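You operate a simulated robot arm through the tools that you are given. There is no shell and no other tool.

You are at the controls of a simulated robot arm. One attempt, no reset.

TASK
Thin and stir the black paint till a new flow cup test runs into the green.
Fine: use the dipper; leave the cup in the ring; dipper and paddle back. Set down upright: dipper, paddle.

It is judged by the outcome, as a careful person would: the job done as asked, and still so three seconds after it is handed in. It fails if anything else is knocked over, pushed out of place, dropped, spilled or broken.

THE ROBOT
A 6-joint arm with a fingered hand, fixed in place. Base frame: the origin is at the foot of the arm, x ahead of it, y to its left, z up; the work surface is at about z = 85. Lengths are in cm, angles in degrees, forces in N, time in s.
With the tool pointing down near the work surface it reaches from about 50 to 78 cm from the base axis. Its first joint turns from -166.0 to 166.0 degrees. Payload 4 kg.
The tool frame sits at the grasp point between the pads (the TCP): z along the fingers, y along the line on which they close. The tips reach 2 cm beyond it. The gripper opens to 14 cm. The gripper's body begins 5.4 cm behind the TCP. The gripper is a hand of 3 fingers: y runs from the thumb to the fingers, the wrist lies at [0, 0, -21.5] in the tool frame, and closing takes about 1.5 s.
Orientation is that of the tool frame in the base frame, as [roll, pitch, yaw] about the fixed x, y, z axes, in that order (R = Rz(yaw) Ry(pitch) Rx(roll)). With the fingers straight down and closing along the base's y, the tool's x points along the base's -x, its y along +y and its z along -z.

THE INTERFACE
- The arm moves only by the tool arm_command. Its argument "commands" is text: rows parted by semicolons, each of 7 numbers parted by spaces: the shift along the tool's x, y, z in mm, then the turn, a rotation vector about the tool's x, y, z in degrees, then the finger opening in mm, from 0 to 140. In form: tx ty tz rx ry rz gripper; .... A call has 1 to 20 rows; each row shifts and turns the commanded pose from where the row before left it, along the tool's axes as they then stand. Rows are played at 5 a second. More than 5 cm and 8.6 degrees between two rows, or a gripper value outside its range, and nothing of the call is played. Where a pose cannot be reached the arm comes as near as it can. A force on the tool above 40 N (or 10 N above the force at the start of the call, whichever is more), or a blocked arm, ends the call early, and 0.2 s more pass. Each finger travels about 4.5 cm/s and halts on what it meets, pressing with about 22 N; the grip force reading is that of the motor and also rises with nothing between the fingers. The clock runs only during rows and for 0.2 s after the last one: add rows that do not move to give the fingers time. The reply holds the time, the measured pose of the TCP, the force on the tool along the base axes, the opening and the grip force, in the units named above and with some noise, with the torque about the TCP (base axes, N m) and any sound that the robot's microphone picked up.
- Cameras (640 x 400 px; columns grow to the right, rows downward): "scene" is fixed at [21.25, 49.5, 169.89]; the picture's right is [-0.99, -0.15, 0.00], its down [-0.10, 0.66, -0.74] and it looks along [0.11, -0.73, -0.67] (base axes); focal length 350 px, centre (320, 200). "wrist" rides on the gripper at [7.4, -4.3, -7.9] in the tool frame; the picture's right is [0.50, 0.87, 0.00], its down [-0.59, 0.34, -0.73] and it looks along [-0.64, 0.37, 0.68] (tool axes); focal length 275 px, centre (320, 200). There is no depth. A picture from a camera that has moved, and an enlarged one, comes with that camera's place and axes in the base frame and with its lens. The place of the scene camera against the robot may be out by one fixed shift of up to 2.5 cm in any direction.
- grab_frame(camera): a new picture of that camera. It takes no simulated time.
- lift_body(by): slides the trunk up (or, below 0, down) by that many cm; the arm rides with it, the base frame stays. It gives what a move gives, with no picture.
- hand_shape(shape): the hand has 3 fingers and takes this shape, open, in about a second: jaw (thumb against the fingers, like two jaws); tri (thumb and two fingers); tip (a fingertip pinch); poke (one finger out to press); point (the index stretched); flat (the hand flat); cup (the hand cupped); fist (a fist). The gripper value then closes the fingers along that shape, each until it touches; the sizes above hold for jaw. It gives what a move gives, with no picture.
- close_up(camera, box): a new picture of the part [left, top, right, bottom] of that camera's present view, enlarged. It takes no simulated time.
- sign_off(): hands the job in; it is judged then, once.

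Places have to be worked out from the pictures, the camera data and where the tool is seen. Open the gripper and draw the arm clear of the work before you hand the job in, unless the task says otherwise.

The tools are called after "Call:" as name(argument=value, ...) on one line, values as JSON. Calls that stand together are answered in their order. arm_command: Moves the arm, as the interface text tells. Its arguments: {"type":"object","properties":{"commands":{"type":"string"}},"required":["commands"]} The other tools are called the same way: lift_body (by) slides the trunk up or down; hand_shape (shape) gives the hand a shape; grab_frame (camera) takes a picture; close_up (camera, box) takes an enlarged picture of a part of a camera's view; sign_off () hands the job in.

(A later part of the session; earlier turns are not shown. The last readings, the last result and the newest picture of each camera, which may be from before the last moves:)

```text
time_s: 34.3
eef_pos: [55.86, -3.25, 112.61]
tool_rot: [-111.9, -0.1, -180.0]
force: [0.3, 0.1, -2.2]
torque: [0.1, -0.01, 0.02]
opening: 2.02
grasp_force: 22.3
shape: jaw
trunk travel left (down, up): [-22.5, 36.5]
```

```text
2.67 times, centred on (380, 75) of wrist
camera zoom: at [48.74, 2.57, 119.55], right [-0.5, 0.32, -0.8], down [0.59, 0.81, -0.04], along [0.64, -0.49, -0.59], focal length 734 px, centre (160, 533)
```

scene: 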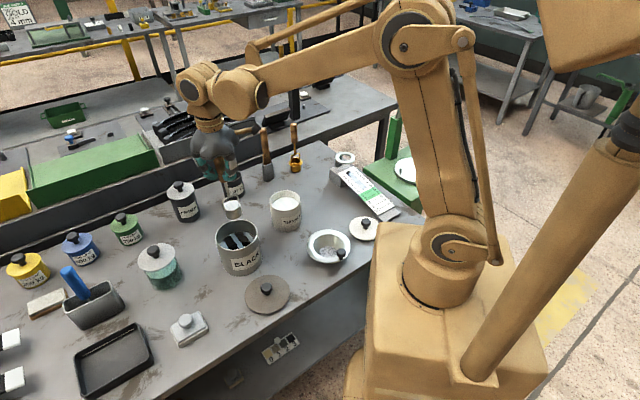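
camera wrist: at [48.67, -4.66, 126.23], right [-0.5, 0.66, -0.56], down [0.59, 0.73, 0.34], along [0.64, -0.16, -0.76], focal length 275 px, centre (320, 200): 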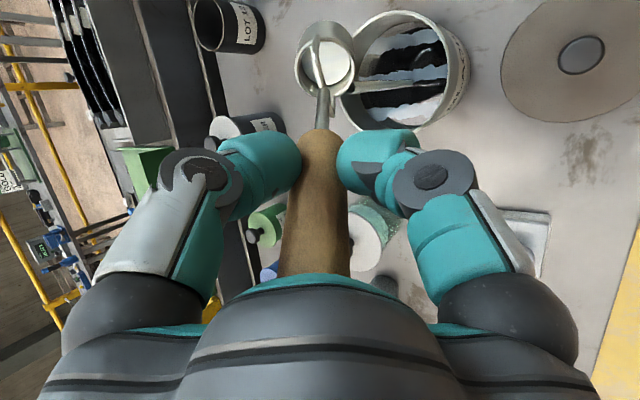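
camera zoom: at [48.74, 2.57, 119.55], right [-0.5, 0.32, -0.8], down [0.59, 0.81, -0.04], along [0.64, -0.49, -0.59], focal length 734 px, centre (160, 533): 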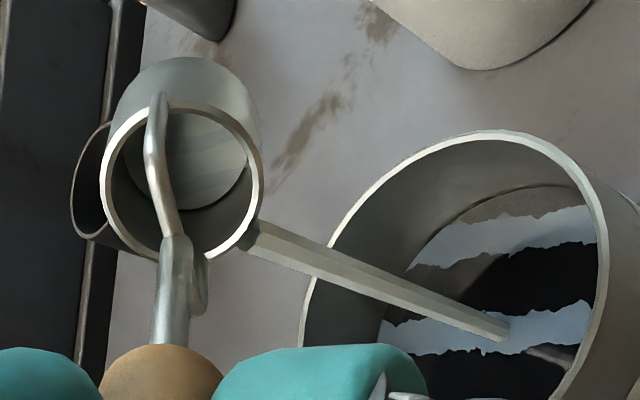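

The stream still lands inside the can and the dipper is nearly empty. I tilt on to about 104° and hold there.

Call:
arm_command(commands="0 8.4 0.3 4 0 0 10; 0 8.4 0.3 4 0 0 10; 0 8.4 0.3 4 0 0 10; 0 8.4 0.3 4 0 0 10; 0 8.4 0.3 4 0 0 10; 0 8.4 0.3 4 0 0 10; 0 8.4 0.3 4 0 0 10; 0 8.4 0.3 4 0 0 10; 0 8.4 0.3 4 0 0 10; 0 0 0 0 0 0 10; 0 0 0 0 0 0 10; 0 0 0 0 0 0 10; 0 0 0 0 0 0 10; 0 0 0 0 0 0 10")

Call:
grab_frame(camera="scene")

Call:
close_up(camera="wrist", box=[260, 0, 500, 150])

```text
time_s: 37.3
eef_pos: [56.14, -2.68, 105.19]
tool_rot: [-76.0, 0.0, -180.0]
force: [0.6, -1.0, -1.3]
torque: [0.08, -0.03, -0.01]
opening: 2.07
grasp_force: 22.1
shape: jaw
trunk travel left (down, up): [-22.5, 36.5]
```

```text
taken
```

scene: 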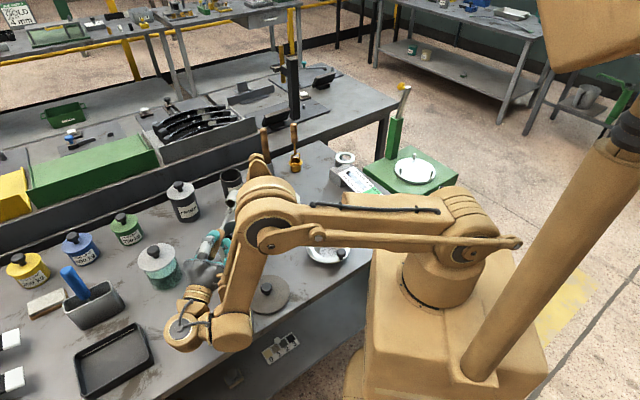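

```text
2.67 times, centred on (380, 75) of wrist
camera zoom: at [48.79, 6.06, 107.52], right [-0.5, -0.21, -0.84], down [0.59, 0.63, -0.51], along [0.64, -0.75, -0.19], focal length 734 px, centre (160, 533)
```

zoom: 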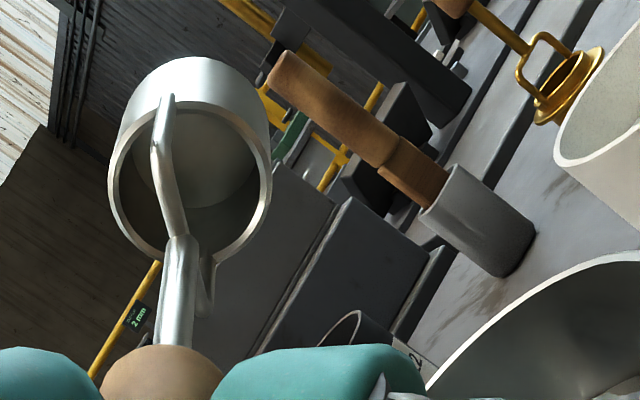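

The dipper is empty and the stream has stopped. I tilt it back upright about the same point.

Call:
arm_command(commands="0 -16.7 1.2 -8 0 0 10; 0 -16.7 1.2 -8 0 0 10; 0 -16.7 1.2 -8 0 0 10; 0 -16.7 1.2 -8 0 0 10; 0 -16.7 1.2 -8 0 0 10; 0 -16.7 1.2 -8 0 0 10; 0 -16.7 1.2 -8 0 0 10; 0 -16.7 1.2 -8 0 0 10; 0 -16.7 1.2 -8 0 0 10; 0 -16.7 1.2 -8 0 0 10; 0 -16.7 1.2 -8 0 0 10; 0 -16.7 1.2 -8 0 0 10; 0 -16.7 1.2 -8 0 0 10; 0 0 0 0 0 0 10; 0 0 0 0 0 0 10")

Call:
grab_frame(camera="scene")

Call:
close_up(camera="scene", box=[180, 190, 300, 265])

Call:
close_up(camera="wrist", box=[240, 0, 400, 100])

```text
time_s: 40.5
eef_pos: [55.99, -14.36, 120.08]
tool_rot: [179.9, 0.0, 179.9]
force: [0.3, -0.2, -1.2]
torque: [0.01, 0.02, -0.03]
opening: 2.05
grasp_force: 21.8
shape: jaw
trunk travel left (down, up): [-22.5, 36.5]
```

```text
taken
```

scene: 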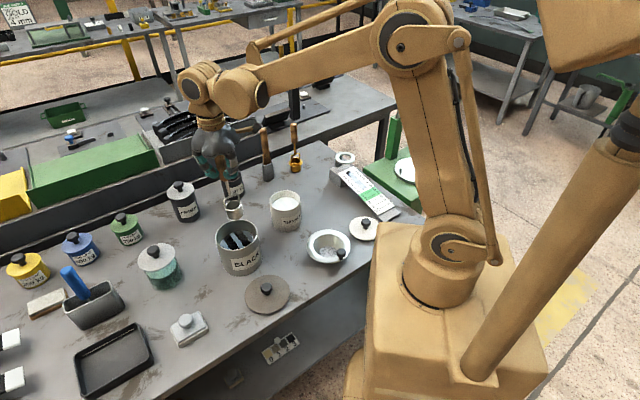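

```text
5.33 times, centred on (240, 228) of scene
camera zoom: at [21.25, 49.5, 169.89], right [-0.99, -0.15, 0.0], down [-0.1, 0.66, -0.74], along [0.11, -0.73, -0.67], focal length 1866 px, centre (747, 53)
```

zoom: 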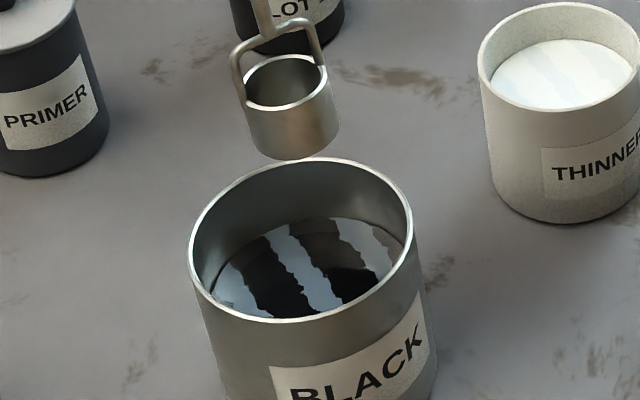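

```text
4.00 times, centred on (320, 50) of wrist
camera zoom: at [48.63, -18.66, 128.02], right [-0.5, 0.87, 0.0], down [0.59, 0.34, 0.73], along [0.64, 0.37, -0.68], focal length 1101 px, centre (320, 800)
```

zoom: 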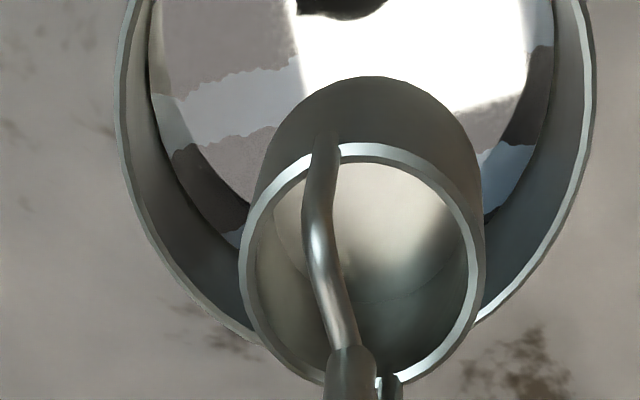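

The dipper is empty but it has sagged a few degrees in the grip (its cup sits off to the +y side). I look at the full wrist view to judge the tilt before carrying it home.

Call:
grab_frame(camera="wrist")

Call:
close_up(camera="scene", box=[180, 140, 300, 215])

```text
taken
camera wrist: at [48.63, -18.66, 128.02], right [-0.5, 0.87, 0.0], down [0.59, 0.34, 0.73], along [0.64, 0.37, -0.68], focal length 275 px, centre (320, 200)
```

wrist: 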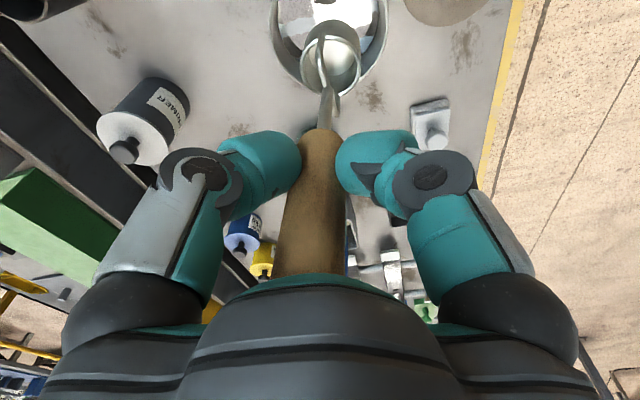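

```text
5.33 times, centred on (240, 178) of scene
camera zoom: at [21.25, 49.5, 169.89], right [-0.99, -0.15, 0.0], down [-0.1, 0.66, -0.74], along [0.11, -0.73, -0.67], focal length 1866 px, centre (747, 320)
```

zoom: 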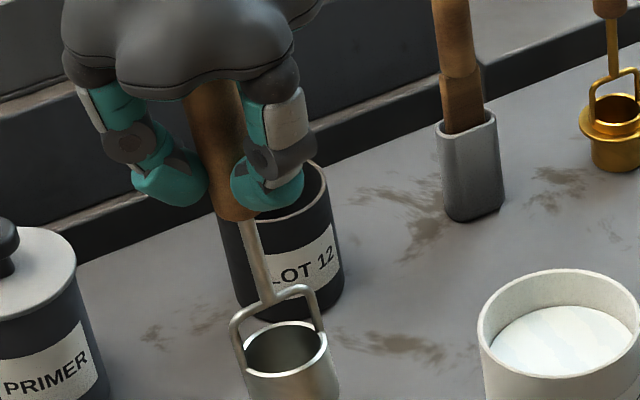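

The dipper leans about 3.4° in the grip. I carry it back over its home spot (35.8, -43.3) and turn the hand by the matching small angle to make it upright.

Call:
arm_command(commands="12 -18 0 0 0 0 10; 25 -36 0 0 0 0 10; 25 -36 0 0 0 0 10; 25 -36 0 0 0 0 10; 25 -36 0 0 0 0 10; 25 -36 0 0 0 0 10; 25 -36 0 0 0 0 10; 25 -36 0 0 0 0 10; 15 -20 0 0 0 0 10; 0 0 0 2.9 -1.7 0 10; 0 0 0 0 0 0 10; 0 0 0 0 0 0 10")

Call:
grab_frame(camera="wrist")

Call:
close_up(camera="scene", box=[260, 110, 380, 185])

Call:
close_up(camera="scene", box=[180, 190, 300, 265])

```text
time_s: 43.1
eef_pos: [35.96, -43.32, 120.08]
tool_rot: [-177.1, 1.7, -179.9]
force: [-0.1, 0.2, -1.7]
torque: [0.0, 0.0, 0.02]
opening: 2.04
grasp_force: 21.8
shape: jaw
trunk travel left (down, up): [-22.5, 36.5]
```

```text
taken
camera wrist: at [28.43, -47.25, 128.01], right [-0.5, 0.86, -0.06], down [0.57, 0.38, 0.73], along [0.66, 0.33, -0.68], focal length 275 px, centre (320, 200)
```

wrist: 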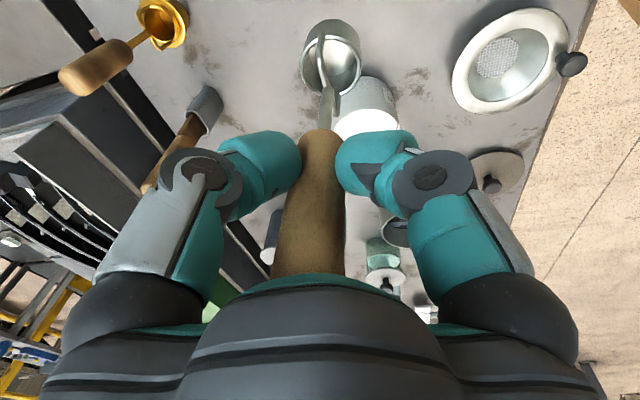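

```text
5.33 times, centred on (320, 148) of scene
camera zoom: at [21.25, 49.5, 169.89], right [-0.99, -0.15, 0.0], down [-0.1, 0.66, -0.74], along [0.11, -0.73, -0.67], focal length 1866 px, centre (320, 480)
```

zoom: 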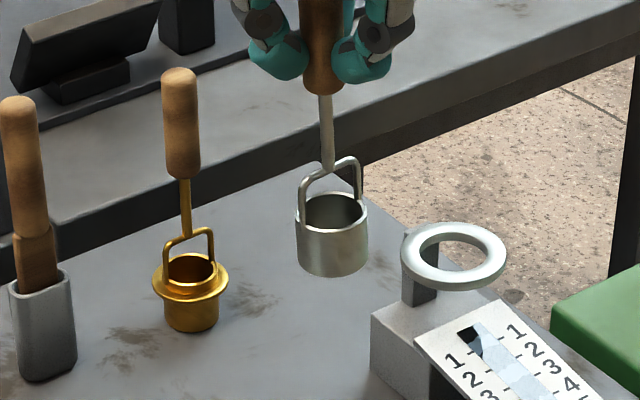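

```text
5.33 times, centred on (240, 228) of scene
camera zoom: at [21.25, 49.5, 169.89], right [-0.99, -0.15, 0.0], down [-0.1, 0.66, -0.74], along [0.11, -0.73, -0.67], focal length 1866 px, centre (747, 53)
```

zoom: 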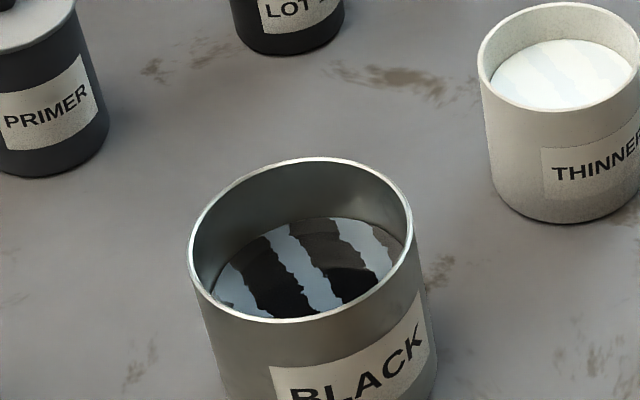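

No spill is visible around the can. The scene view suggests the dipper still leans slightly toward -x, so I zoom in to measure its lean before setting it down.

Call:
close_up(camera="scene", box=[288, 115, 352, 165])

Call:
close_up(camera="wrist", box=[240, 0, 400, 100])

Call:
close_up(camera="wrist", box=[220, 120, 420, 290])

```text
8.00 times, centred on (320, 140) of scene
camera zoom: at [21.25, 49.5, 169.89], right [-0.99, -0.15, 0.0], down [-0.1, 0.66, -0.74], along [0.11, -0.73, -0.67], focal length 2799 px, centre (320, 680)
```

zoom: 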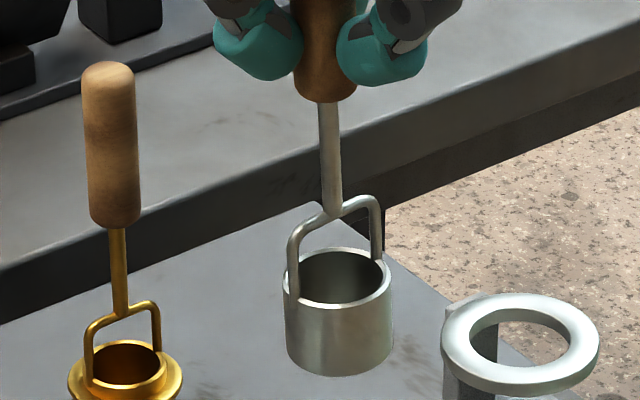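

```text
4.00 times, centred on (320, 50) of wrist
camera zoom: at [28.43, -47.25, 128.01], right [-0.5, 0.86, -0.06], down [0.57, 0.38, 0.73], along [0.66, 0.33, -0.68], focal length 1101 px, centre (320, 800)
```

zoom: 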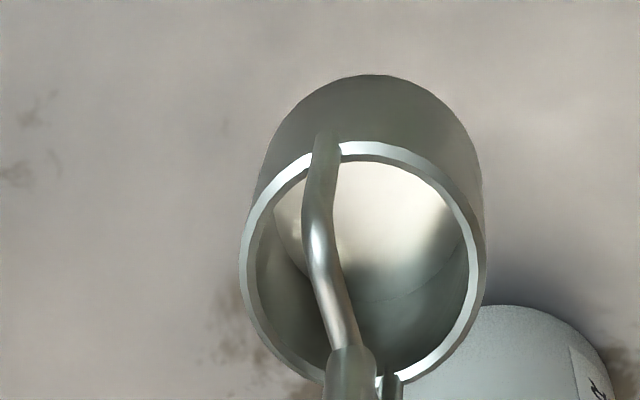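

```text
2.35 times, centred on (320, 205) of wrist
camera zoom: at [28.43, -47.25, 128.01], right [-0.5, 0.86, -0.06], down [0.57, 0.38, 0.73], along [0.66, 0.33, -0.68], focal length 648 px, centre (320, 188)
```

zoom: 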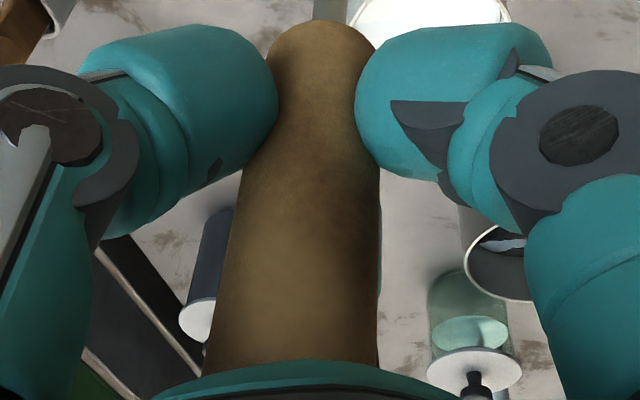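

From the scene zoom I read about 2.3° of remaining lean toward -x, so I turn a bit more about the tool's y and lower to just above the table.

Call:
arm_command(commands="0 0 0 0.2 -2 0 10; 0 0 0 0 0 0 10; 0 0 0 0 0 0 10")

Call:
close_up(camera="scene", box=[288, 115, 352, 165])

Call:
grab_frame(camera="wrist")

```text
time_s: 43.9
eef_pos: [35.94, -43.26, 120.08]
tool_rot: [-177.0, 3.8, -179.9]
force: [0.6, 0.1, -1.2]
torque: [-0.02, 0.02, 0.03]
opening: 2.02
grasp_force: 21.8
shape: jaw
trunk travel left (down, up): [-22.5, 36.5]
```

```text
8.00 times, centred on (320, 140) of scene
camera zoom: at [21.25, 49.5, 169.89], right [-0.99, -0.15, 0.0], down [-0.1, 0.66, -0.74], along [0.11, -0.73, -0.67], focal length 2799 px, centre (320, 680)
```

zoom: 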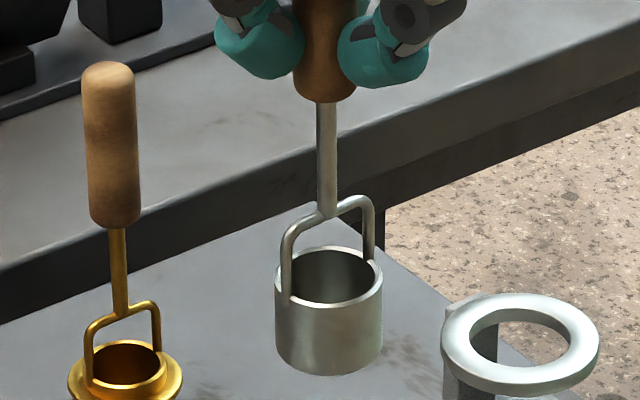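

```text
taken
camera wrist: at [28.07, -47.19, 127.77], right [-0.5, 0.86, -0.08], down [0.54, 0.38, 0.75], along [0.68, 0.33, -0.66], focal length 275 px, centre (320, 200)
```

wrist: 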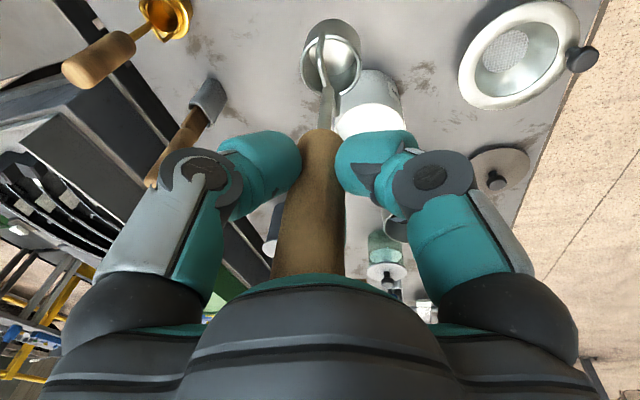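

The dipper now stands upright in view. I lower it straight down (compensating for the tilted tool axes) to about 1 cm above touching.

Call:
arm_command(commands="1.3 1.0 20 0 0 0 10; 2.0 1.6 30 0 0 0 10; 2.7 2.1 40 0 0 0 10; 2.7 2.1 40 0 0 0 10; 2.0 1.6 30 0 0 0 10; 1.3 1.0 20 0 0 0 10; 0 0 0 0 0 0 10; 0 0 0 0 0 0 10")

Call:
close_up(camera="scene", box=[280, 140, 360, 210])

```text
time_s: 45.7
eef_pos: [36.07, -43.4, 101.84]
tool_rot: [-176.8, 3.7, -179.8]
force: [-0.7, 0.2, -1.1]
torque: [-0.01, 0.0, 0.02]
opening: 1.99
grasp_force: 22.0
shape: jaw
trunk travel left (down, up): [-22.5, 36.5]
```

```text
5.71 times, centred on (320, 175) of scene
camera zoom: at [21.25, 49.5, 169.89], right [-0.99, -0.15, 0.0], down [-0.1, 0.66, -0.74], along [0.11, -0.73, -0.67], focal length 1999 px, centre (320, 343)
```

zoom: 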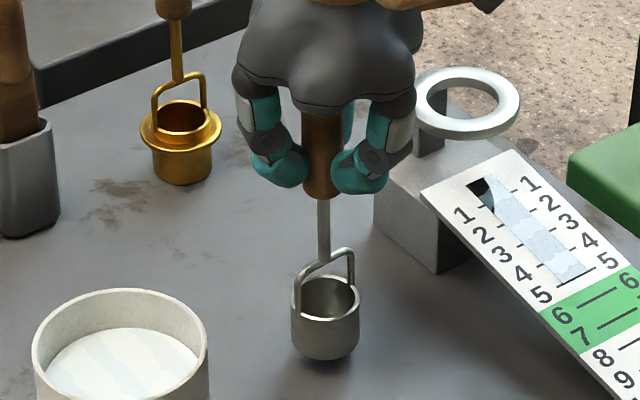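

It is right over its original footprint. I lower in small steps to feel for contact.

Call:
arm_command(commands="0.3 0.2 4 0 0 0 10; 0.2 0.15 3 0 0 0 10; 0.15 0.1 2 0 0 0 10; 0 0 0 0 0 0 10")

Call:
arm_command(commands="0.1 0.1 1.5 0 0 0 10; 0 0 0 0 0 0 10")

```text
time_s: 46.7
eef_pos: [35.75, -43.32, 101.0]
tool_rot: [-177.0, 3.7, -179.7]
force: [-0.5, 1.0, -2.4]
torque: [-0.04, 0.02, -0.02]
opening: 2.04
grasp_force: 21.9
shape: jaw
trunk travel left (down, up): [-22.5, 36.5]
```

```text
time_s: 47.3
eef_pos: [35.77, -43.35, 100.83]
tool_rot: [-177.0, 3.7, -179.9]
force: [0.1, -0.8, -0.7]
torque: [0.0, -0.02, 0.04]
opening: 2.02
grasp_force: 21.9
shape: jaw
trunk travel left (down, up): [-22.5, 36.5]
```

The force reading is close to zero, so it is at or near contact. One more millimetre.

Call:
arm_command(commands="0.07 0.05 1 0 0 0 10; 0 0 0 0 0 0 10")

Call:
arm_command(commands="0.07 0.05 1 0 0 0 10; 0 0 0 0 0 0 10")

Call:
close_up(camera="scene", box=[280, 150, 360, 220])

```text
time_s: 47.9
eef_pos: [35.74, -43.38, 100.94]
tool_rot: [-176.9, 3.7, -179.8]
force: [-0.1, -0.5, -1.7]
torque: [0.0, 0.03, -0.01]
opening: 2.01
grasp_force: 21.9
shape: jaw
trunk travel left (down, up): [-22.5, 36.5]
```

```text
time_s: 48.5
eef_pos: [35.8, -43.43, 100.76]
tool_rot: [-176.9, 3.7, -179.8]
force: [-0.8, -0.1, 0.5]
torque: [0.02, 0.02, 0.01]
opening: 2.04
grasp_force: 22.3
shape: jaw
trunk travel left (down, up): [-22.5, 36.5]
```

```text
5.71 times, centred on (320, 185) of scene
camera zoom: at [21.25, 49.5, 169.89], right [-0.99, -0.15, 0.0], down [-0.1, 0.66, -0.74], along [0.11, -0.73, -0.67], focal length 1999 px, centre (320, 286)
```

zoom: 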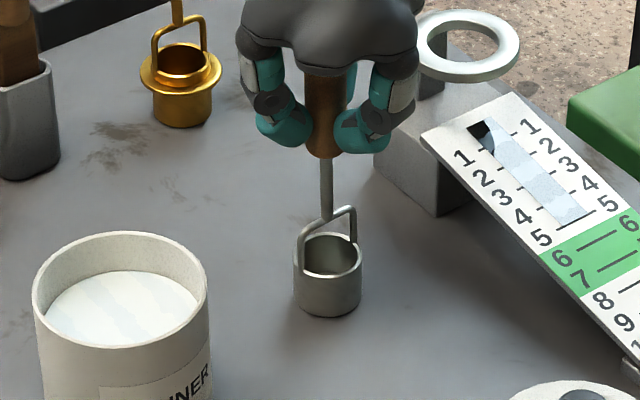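

The cup's bottom edge is now at its original table row and the force is about zero. One more millimetre, then I open the fingers.

Call:
arm_command(commands="0.07 0.05 1 0 0 0 10; 0 0 0 0 0 0 10; 0 0 0 0 0 0 25; 0 0 0 0 0 0 40; 0 0 0 0 0 0 60; 0 0 0 0 0 0 80; 0 0 0 0 0 0 90; 0 0 0 0 0 0 90")

Call:
close_up(camera="scene", box=[280, 140, 360, 210])

Call:
grab_frame(camera="wrist")

```text
time_s: 50.3
eef_pos: [35.83, -43.38, 100.68]
tool_rot: [-176.9, 3.7, -179.8]
force: [0.4, 0.4, -0.8]
torque: [-0.02, 0.0, 0.01]
opening: 8.95
grasp_force: 0.1
shape: jaw
trunk travel left (down, up): [-22.5, 36.5]
```

```text
5.71 times, centred on (320, 175) of scene
camera zoom: at [21.25, 49.5, 169.89], right [-0.99, -0.15, 0.0], down [-0.1, 0.66, -0.74], along [0.11, -0.73, -0.67], focal length 1999 px, centre (320, 343)
```

zoom: 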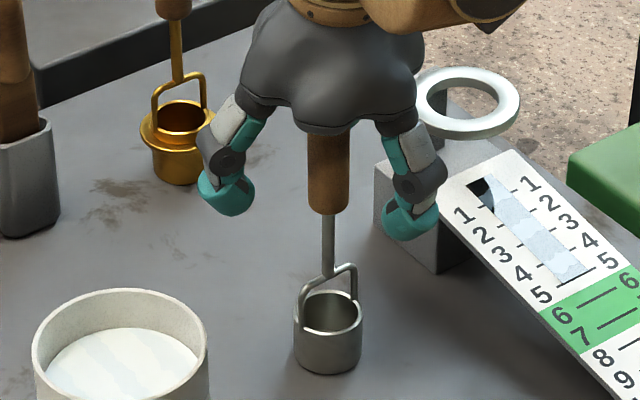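

```text
taken
camera wrist: at [27.99, -47.23, 108.28], right [-0.5, 0.86, -0.08], down [0.54, 0.38, 0.75], along [0.68, 0.33, -0.66], focal length 275 px, centre (320, 200)
```

wrist: 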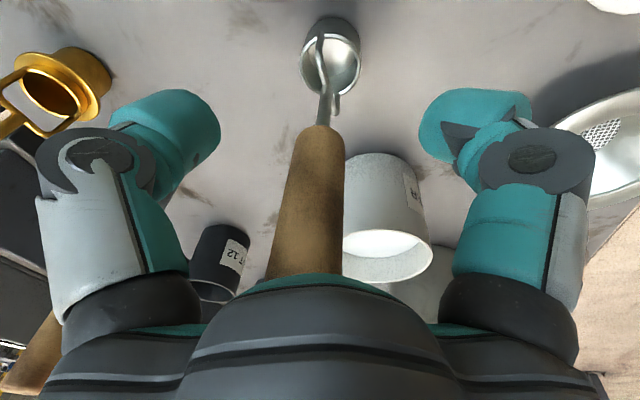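

The dipper stands upright on its own again at its original place. I raise the hand straight up and level it.

Call:
arm_command(commands="-1.3 -1.0 -20 0 0 0 90; -2.7 -2.1 -40 0 0 0 90; -2.7 -2.1 -40 0 0 0 90; -2.7 -2.1 -40 0 0 0 100; -2.7 -2.1 -40 0 0 0 120; 0 0 0 -3.1 3.7 0 140; 0 0 0 0 0 0 140")

Call:
close_up(camera="scene", box=[260, 130, 380, 205])

Call:
grab_frame(camera="wrist")

```text
time_s: 51.9
eef_pos: [35.83, -43.48, 118.67]
tool_rot: [180.0, 0.0, -179.9]
force: [-0.4, 0.2, 0.6]
torque: [-0.02, -0.02, 0.02]
opening: 13.97
grasp_force: 0.2
shape: jaw
trunk travel left (down, up): [-22.5, 36.5]
```

```text
5.33 times, centred on (320, 168) of scene
camera zoom: at [21.25, 49.5, 169.89], right [-0.99, -0.15, 0.0], down [-0.1, 0.66, -0.74], along [0.11, -0.73, -0.67], focal length 1866 px, centre (320, 373)
```

zoom: 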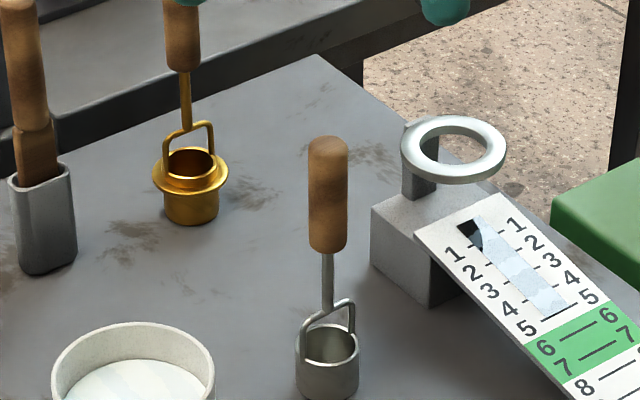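

```text
taken
camera wrist: at [28.46, -47.74, 126.66], right [-0.5, 0.87, 0.0], down [0.59, 0.34, 0.73], along [0.64, 0.37, -0.68], focal length 275 px, centre (320, 200)
```

wrist: 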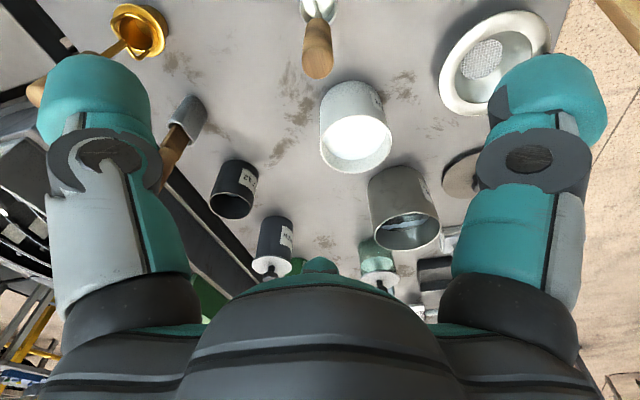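

The dipper is back in place. Next the paddle: I move above the holder region at z≈125 and look down at it.

Call:
arm_command(commands="-20 -8.5 -13 0 0 0 140; -40 -17 -13 0 0 0 140; -40 -17 -13 0 0 0 140; -40 -17 -13 0 0 0 140; -40 -17 -12 0 0 0 140; -22 -8.5 0 0 0 0 140; 0 0 0 0 0 0 140; 0 0 0 0 0 0 140")

Call:
grab_frame(camera="wrist")

Call:
close_up(camera="wrist", box=[240, 0, 400, 100])

Call:
grab_frame(camera="scene")

```text
time_s: 53.7
eef_pos: [56.28, -51.8, 124.83]
tool_rot: [-180.0, 0.0, -179.9]
force: [0.2, -0.8, -0.3]
torque: [0.0, -0.01, -0.01]
opening: 13.97
grasp_force: 0.2
shape: jaw
trunk travel left (down, up): [-22.5, 36.5]
```

```text
taken
camera wrist: at [49.04, -56.02, 132.75], right [-0.5, 0.87, 0.0], down [0.59, 0.34, 0.73], along [0.64, 0.37, -0.68], focal length 275 px, centre (320, 200)
```

wrist: 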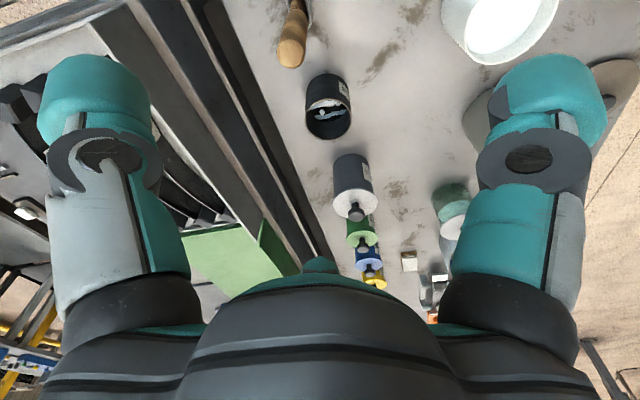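

```text
4.00 times, centred on (320, 50) of wrist
camera zoom: at [49.04, -56.02, 132.75], right [-0.5, 0.87, 0.0], down [0.59, 0.34, 0.73], along [0.64, 0.37, -0.68], focal length 1101 px, centre (320, 800)
```

zoom: 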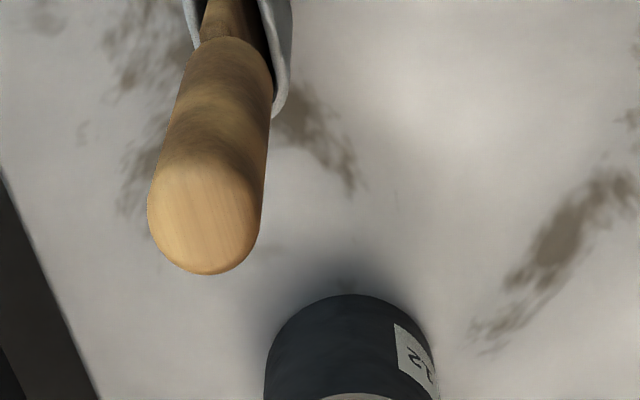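

```text
taken
```

scene: 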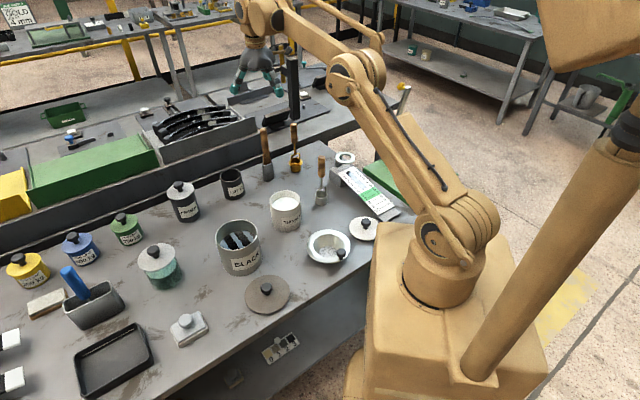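

The paddle's handle top is near (58.0, -53.8). I shift over it and check that the arm really reaches that radius (79 cm).

Call:
arm_command(commands="-8 -10 0 0 0 0 140; -8 -10 0 0 0 0 140; 0 0 0 0 0 0 140; 0 0 0 0 0 0 140")

Call:
close_up(camera="wrist", box=[240, 0, 400, 100])

```text
time_s: 54.7
eef_pos: [57.21, -53.12, 124.61]
tool_rot: [180.0, 0.1, -179.9]
force: [-0.1, -0.2, -0.7]
torque: [-0.01, -0.01, 0.02]
opening: 13.97
grasp_force: 0.1
shape: jaw
out of reach, approached as far as the arm can: row 2
trunk travel left (down, up): [-22.5, 36.5]
```

```text
4.00 times, centred on (320, 50) of wrist
camera zoom: at [49.84, -57.43, 132.63], right [-0.5, 0.87, 0.0], down [0.59, 0.34, 0.73], along [0.64, 0.37, -0.68], focal length 1101 px, centre (320, 800)
```

zoom: 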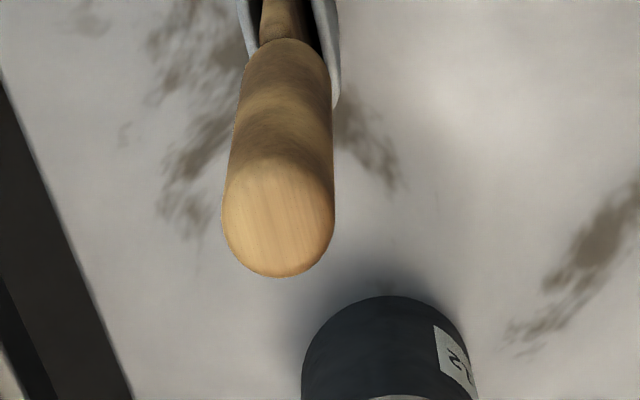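

At z≈125 the arm is at its limit, but its reach is longest when the tool is lower relative to the trunk. I raise the trunk 20 cm and lower the arm by the same, so I can then come down on the paddle with the trunk.

Call:
lift_body(by=20)

Call:
arm_command(commands="0 0 40 0 0 0 140; 0 0 40 0 0 0 140; 0 0 40 0 0 0 140; 0 0 40 0 0 0 140; 0 0 30 0 0 0 140; 0 0 0 0 0 0 140; 0 0 0 0 0 0 140")

Call:
close_up(camera="wrist", box=[240, 0, 400, 100])

```text
time_s: 56.9
eef_pos: [57.17, -53.16, 144.62]
tool_rot: [-180.0, 0.0, -179.9]
force: [0.3, 0.3, 0.3]
torque: [-0.01, -0.02, 0.0]
opening: 13.99
grasp_force: 0.1
shape: jaw
trunk travel left (down, up): [-42.5, 16.5]
```

```text
time_s: 58.5
eef_pos: [57.26, -53.06, 125.66]
tool_rot: [179.9, 0.1, -180.0]
force: [-0.2, 0.3, -0.6]
torque: [-0.01, 0.0, 0.02]
opening: 14.0
grasp_force: 0.1
shape: jaw
trunk travel left (down, up): [-42.5, 16.5]
```

```text
4.00 times, centred on (320, 50) of wrist
camera zoom: at [50.0, -57.41, 133.59], right [-0.5, 0.87, 0.0], down [0.59, 0.34, 0.73], along [0.64, 0.37, -0.68], focal length 1101 px, centre (320, 800)
```

zoom: 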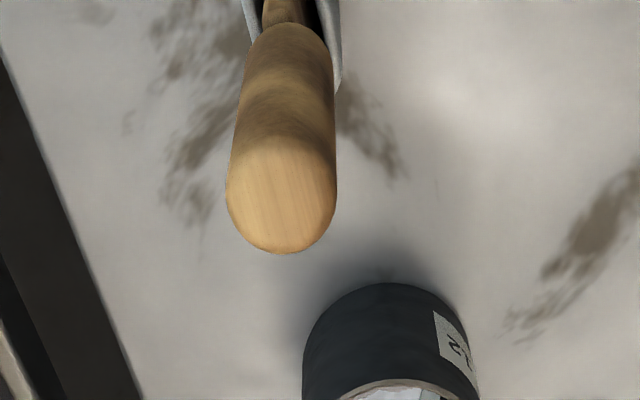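

The handle's top is at about (58.1, -53.7). I shift 7 mm in x and y, narrow the fingers, and then come down with the trunk in two steps.

Call:
arm_command(commands="-8 -6.5 0 0 0 0 120; 0 0 0 0 0 0 90; 0 0 0 0 0 0 90; 0 0 0 0 0 0 90")

Call:
close_up(camera="wrist", box=[240, 0, 400, 100])

```text
time_s: 59.5
eef_pos: [58.19, -53.78, 125.73]
tool_rot: [180.0, 0.1, 180.0]
force: [-0.4, -0.5, -0.4]
torque: [-0.01, 0.0, -0.01]
opening: 9.04
grasp_force: 0.0
shape: jaw
trunk travel left (down, up): [-42.5, 16.5]
```

```text
4.00 times, centred on (320, 50) of wrist
camera zoom: at [50.81, -58.03, 133.63], right [-0.5, 0.87, 0.0], down [0.59, 0.34, 0.73], along [0.64, 0.37, -0.68], focal length 1101 px, centre (320, 800)
```

zoom: 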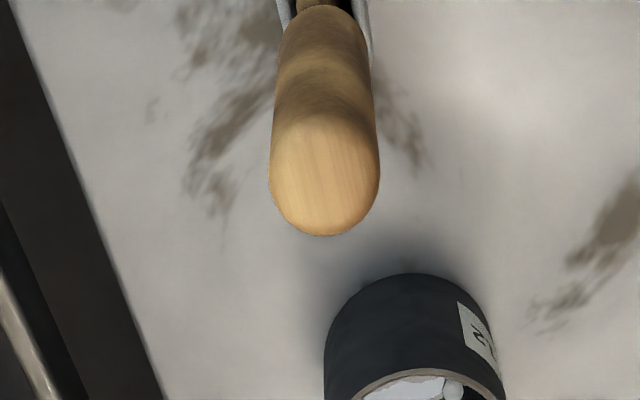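

The handle is centred (top at z≈107). I lower the trunk by 18 cm and check.

Call:
lift_body(by=-18)

Call:
grab_frame(camera="wrist")

Call:
close_up(camera="scene", box=[210, 90, 330, 165])

```text
time_s: 61.5
eef_pos: [58.11, -53.7, 107.75]
tool_rot: [180.0, -0.1, -179.9]
force: [0.1, 0.9, -0.3]
torque: [0.01, 0.01, 0.01]
opening: 9.03
grasp_force: 0.0
shape: jaw
trunk travel left (down, up): [-24.5, 34.5]
```

```text
taken
camera wrist: at [50.8, -58.03, 115.64], right [-0.5, 0.87, 0.0], down [0.59, 0.34, 0.73], along [0.64, 0.37, -0.68], focal length 275 px, centre (320, 200)
```

wrist: 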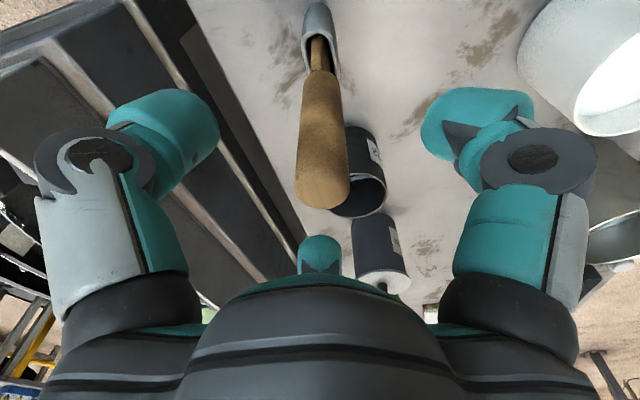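

```text
5.33 times, centred on (270, 128) of scene
camera zoom: at [21.25, 49.5, 169.89], right [-0.99, -0.15, 0.0], down [-0.1, 0.66, -0.74], along [0.11, -0.73, -0.67], focal length 1866 px, centre (587, 587)
```

zoom: 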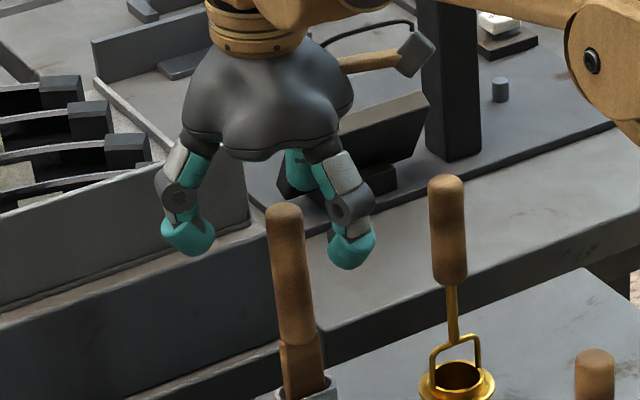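

The handle sits centrally among the three fingers. I go down 5 cm more and close.

Call:
lift_body(by=-5)

Call:
arm_command(commands="0 0 0 0 0 0 40; 0 0 0 0 0 0 10; 0 0 0 0 0 0 10; 0 0 0 0 0 0 10; 0 0 0 0 0 0 10; 0 0 0 0 0 0 10; 0 0 0 0 0 0 10; 0 0 0 0 0 0 10")

Call:
grab_frame(camera="wrist")

Call:
close_up(camera="scene", box=[210, 110, 330, 185])

```text
time_s: 62.4
eef_pos: [58.15, -53.81, 102.7]
tool_rot: [-180.0, 0.0, -179.9]
force: [0.4, -0.4, -0.7]
torque: [0.02, 0.01, 0.01]
opening: 9.07
grasp_force: 0.1
shape: jaw
trunk travel left (down, up): [-19.5, 39.5]
```

```text
time_s: 64.2
eef_pos: [58.11, -53.7, 102.6]
tool_rot: [180.0, 0.0, -179.9]
force: [-0.3, 0.4, 0.2]
torque: [0.02, 0.0, 0.02]
opening: 2.08
grasp_force: 21.9
shape: jaw
trunk travel left (down, up): [-19.5, 39.5]
```

```text
taken
camera wrist: at [50.81, -58.04, 110.61], right [-0.5, 0.87, 0.0], down [0.59, 0.34, 0.73], along [0.64, 0.37, -0.68], focal length 275 px, centre (320, 200)
```

wrist: 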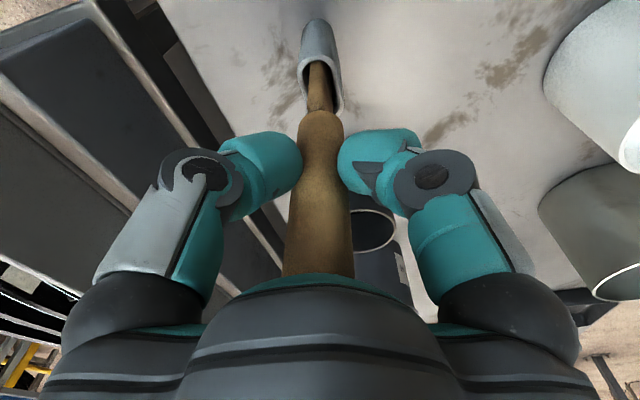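

```text
5.33 times, centred on (270, 148) of scene
camera zoom: at [21.25, 49.5, 169.89], right [-0.99, -0.15, 0.0], down [-0.1, 0.66, -0.74], along [0.11, -0.73, -0.67], focal length 1866 px, centre (587, 480)
```

zoom: 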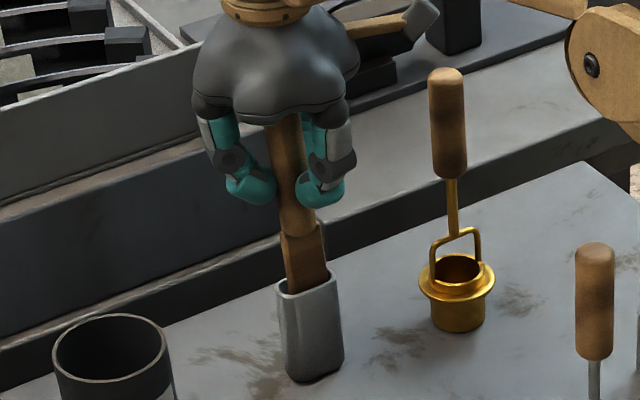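

The paddle is gripped (opening 2.1, 22 N). I draw it straight up out of the holder with the trunk.

Call:
lift_body(by=17)

Call:
grab_frame(camera="wrist")

Call:
close_up(camera="scene", box=[210, 100, 330, 175])

```text
time_s: 66.1
eef_pos: [58.02, -53.68, 119.69]
tool_rot: [179.9, 0.1, -180.0]
force: [0.8, -0.6, -1.0]
torque: [0.01, 0.0, 0.01]
opening: 2.04
grasp_force: 21.7
shape: jaw
trunk travel left (down, up): [-36.5, 22.5]
```

```text
taken
camera wrist: at [50.83, -58.05, 127.59], right [-0.5, 0.87, 0.0], down [0.59, 0.34, 0.73], along [0.64, 0.37, -0.68], focal length 275 px, centre (320, 200)
```

wrist: 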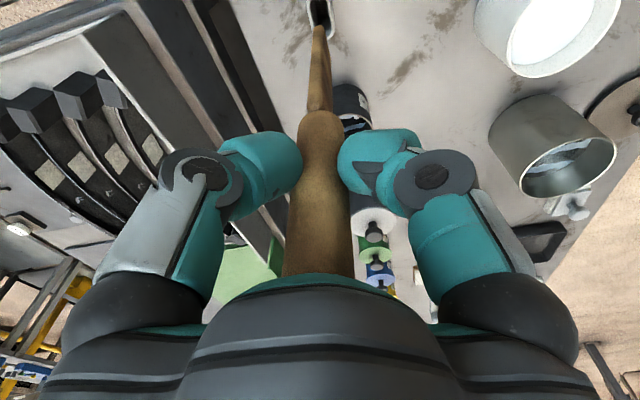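

```text
5.33 times, centred on (270, 138) of scene
camera zoom: at [21.25, 49.5, 169.89], right [-0.99, -0.15, 0.0], down [-0.1, 0.66, -0.74], along [0.11, -0.73, -0.67], focal length 1866 px, centre (587, 533)
```

zoom: 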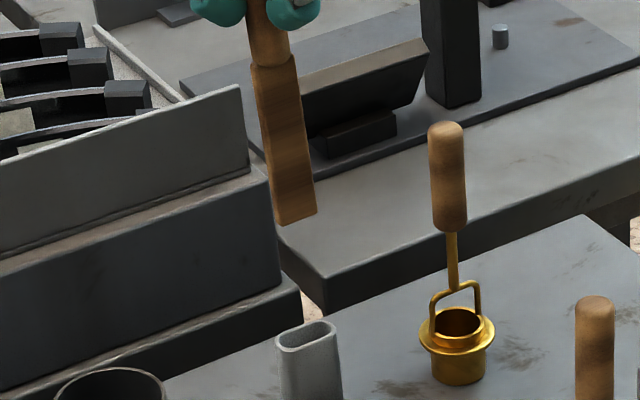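

The paddle is clear of its holder, tip at about z 102. I carry it level to above the black can.

Call:
arm_command(commands="1 20 0 0 0 0 10; 2 40 0 0 0 0 10; 2 44 0 0 0 0 10; 2 44 0 0 0 0 10; 2 44 0 0 0 0 10; 2 44 0 0 0 0 10; 2 44 0 0 0 0 10; 2 44 0 0 0 0 10; 2 44 0 0 0 0 10; 2 36 0 0 0 0 10; 0 0 0 0 0 0 10; 0 0 0 0 0 0 10")

Call:
grab_frame(camera="wrist")

Call:
grab_frame(camera="scene")

Call:
close_up(camera="scene", box=[180, 160, 300, 260])

```text
time_s: 68.7
eef_pos: [56.17, -13.32, 119.29]
tool_rot: [180.0, 0.0, -179.9]
force: [0.1, -0.3, -0.4]
torque: [-0.01, 0.02, 0.01]
opening: 2.04
grasp_force: 21.9
shape: jaw
trunk travel left (down, up): [-36.5, 22.5]
```

```text
taken
camera wrist: at [48.87, -17.56, 127.22], right [-0.5, 0.87, 0.0], down [0.59, 0.34, 0.73], along [0.64, 0.37, -0.68], focal length 275 px, centre (320, 200)
```

wrist: 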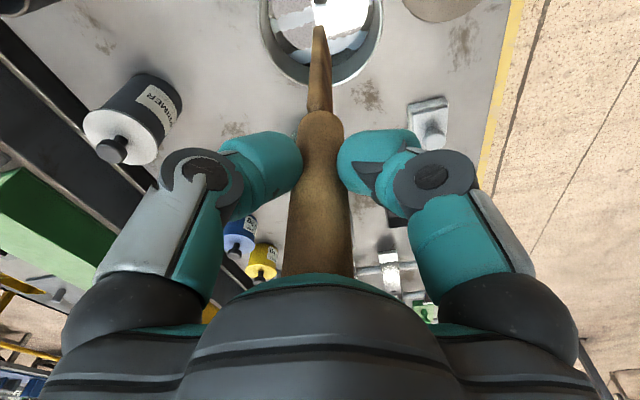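

```text
taken
```

scene: 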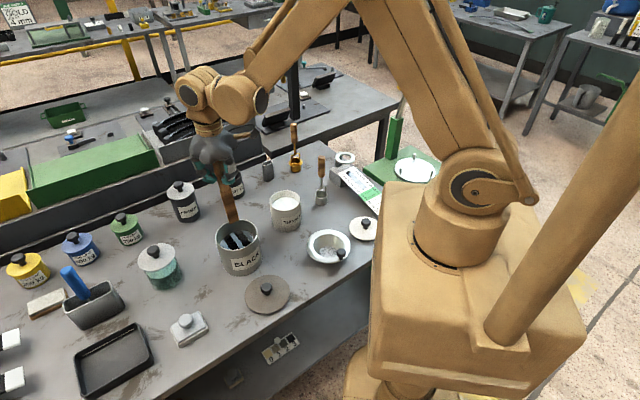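

```text
4.00 times, centred on (240, 210) of scene
camera zoom: at [21.25, 49.5, 169.89], right [-0.99, -0.15, 0.0], down [-0.1, 0.66, -0.74], along [0.11, -0.73, -0.67], focal length 1399 px, centre (640, 160)
```

zoom: 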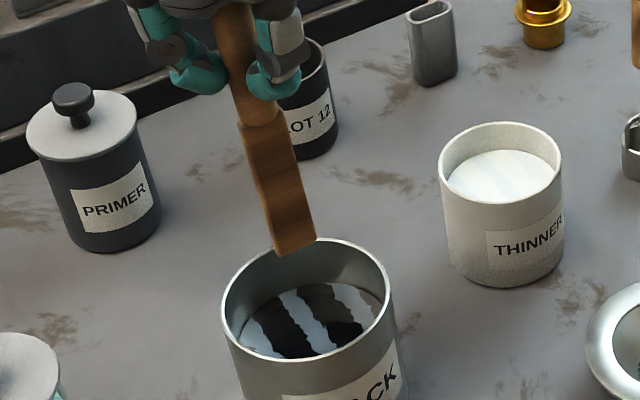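

The paddle tip is centred over the can. I lower it into the paint with the trunk in two steps.

Call:
lift_body(by=-10)

Call:
close_up(camera="scene", box=[180, 180, 300, 280])

Call:
close_up(camera="wrist", box=[220, 0, 420, 125])

```text
time_s: 70.0
eef_pos: [56.17, -13.32, 109.29]
tool_rot: [180.0, 0.1, -179.9]
force: [0.1, 0.4, -1.6]
torque: [-0.02, 0.02, -0.01]
opening: 2.05
grasp_force: 22.1
shape: jaw
trunk travel left (down, up): [-26.5, 32.5]
```

```text
4.00 times, centred on (240, 230) of scene
camera zoom: at [21.25, 49.5, 169.89], right [-0.99, -0.15, 0.0], down [-0.1, 0.66, -0.74], along [0.11, -0.73, -0.67], focal length 1399 px, centre (640, 80)
```

zoom: 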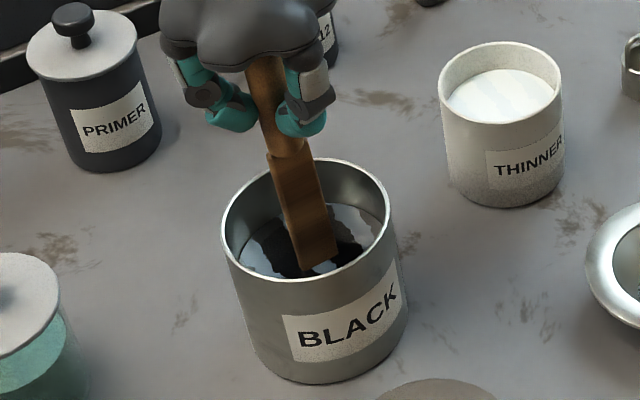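

```text
3.20 times, centred on (320, 62) of wrist
camera zoom: at [48.86, -17.62, 117.23], right [-0.5, 0.87, 0.0], down [0.59, 0.34, 0.73], along [0.64, 0.37, -0.68], focal length 881 px, centre (320, 640)
```

zoom: 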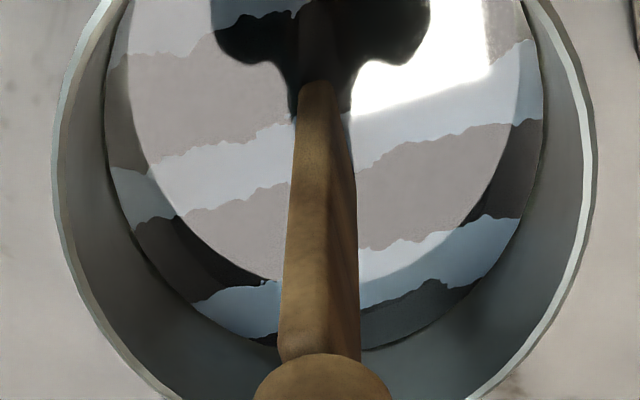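

The tip is at the paint surface. I lower 5 cm more, which keeps it about 2 cm off the can's floor.

Call:
lift_body(by=-5)

Call:
close_up(camera="scene", box=[180, 180, 300, 280])

Call:
close_up(camera="wrist", box=[220, 0, 420, 125])

```text
time_s: 71.0
eef_pos: [56.14, -13.22, 104.25]
tool_rot: [-180.0, 0.0, -179.9]
force: [0.0, -0.1, -0.3]
torque: [-0.02, -0.01, -0.01]
opening: 2.03
grasp_force: 22.1
shape: jaw
trunk travel left (down, up): [-21.5, 37.5]
```

```text
4.00 times, centred on (240, 230) of scene
camera zoom: at [21.25, 49.5, 169.89], right [-0.99, -0.15, 0.0], down [-0.1, 0.66, -0.74], along [0.11, -0.73, -0.67], focal length 1399 px, centre (640, 80)
```

zoom: 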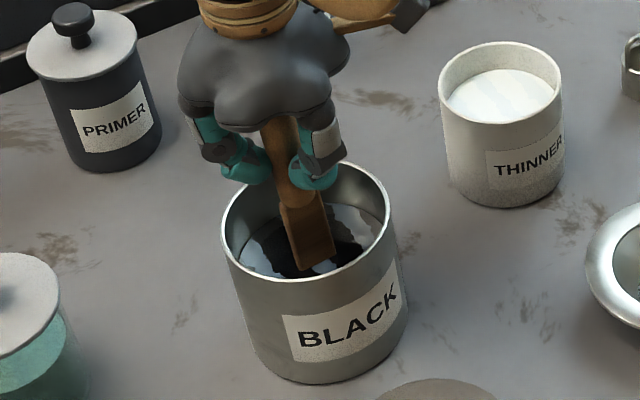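

```text
3.20 times, centred on (320, 62) of wrist
camera zoom: at [48.86, -17.62, 112.23], right [-0.5, 0.87, 0.0], down [0.59, 0.34, 0.73], along [0.64, 0.37, -0.68], focal length 881 px, centre (320, 640)
```

zoom: 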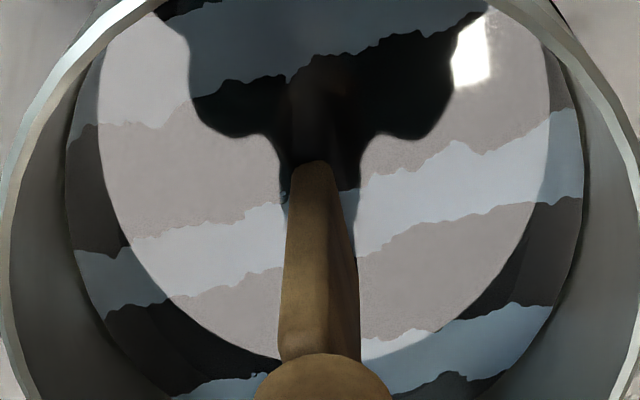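

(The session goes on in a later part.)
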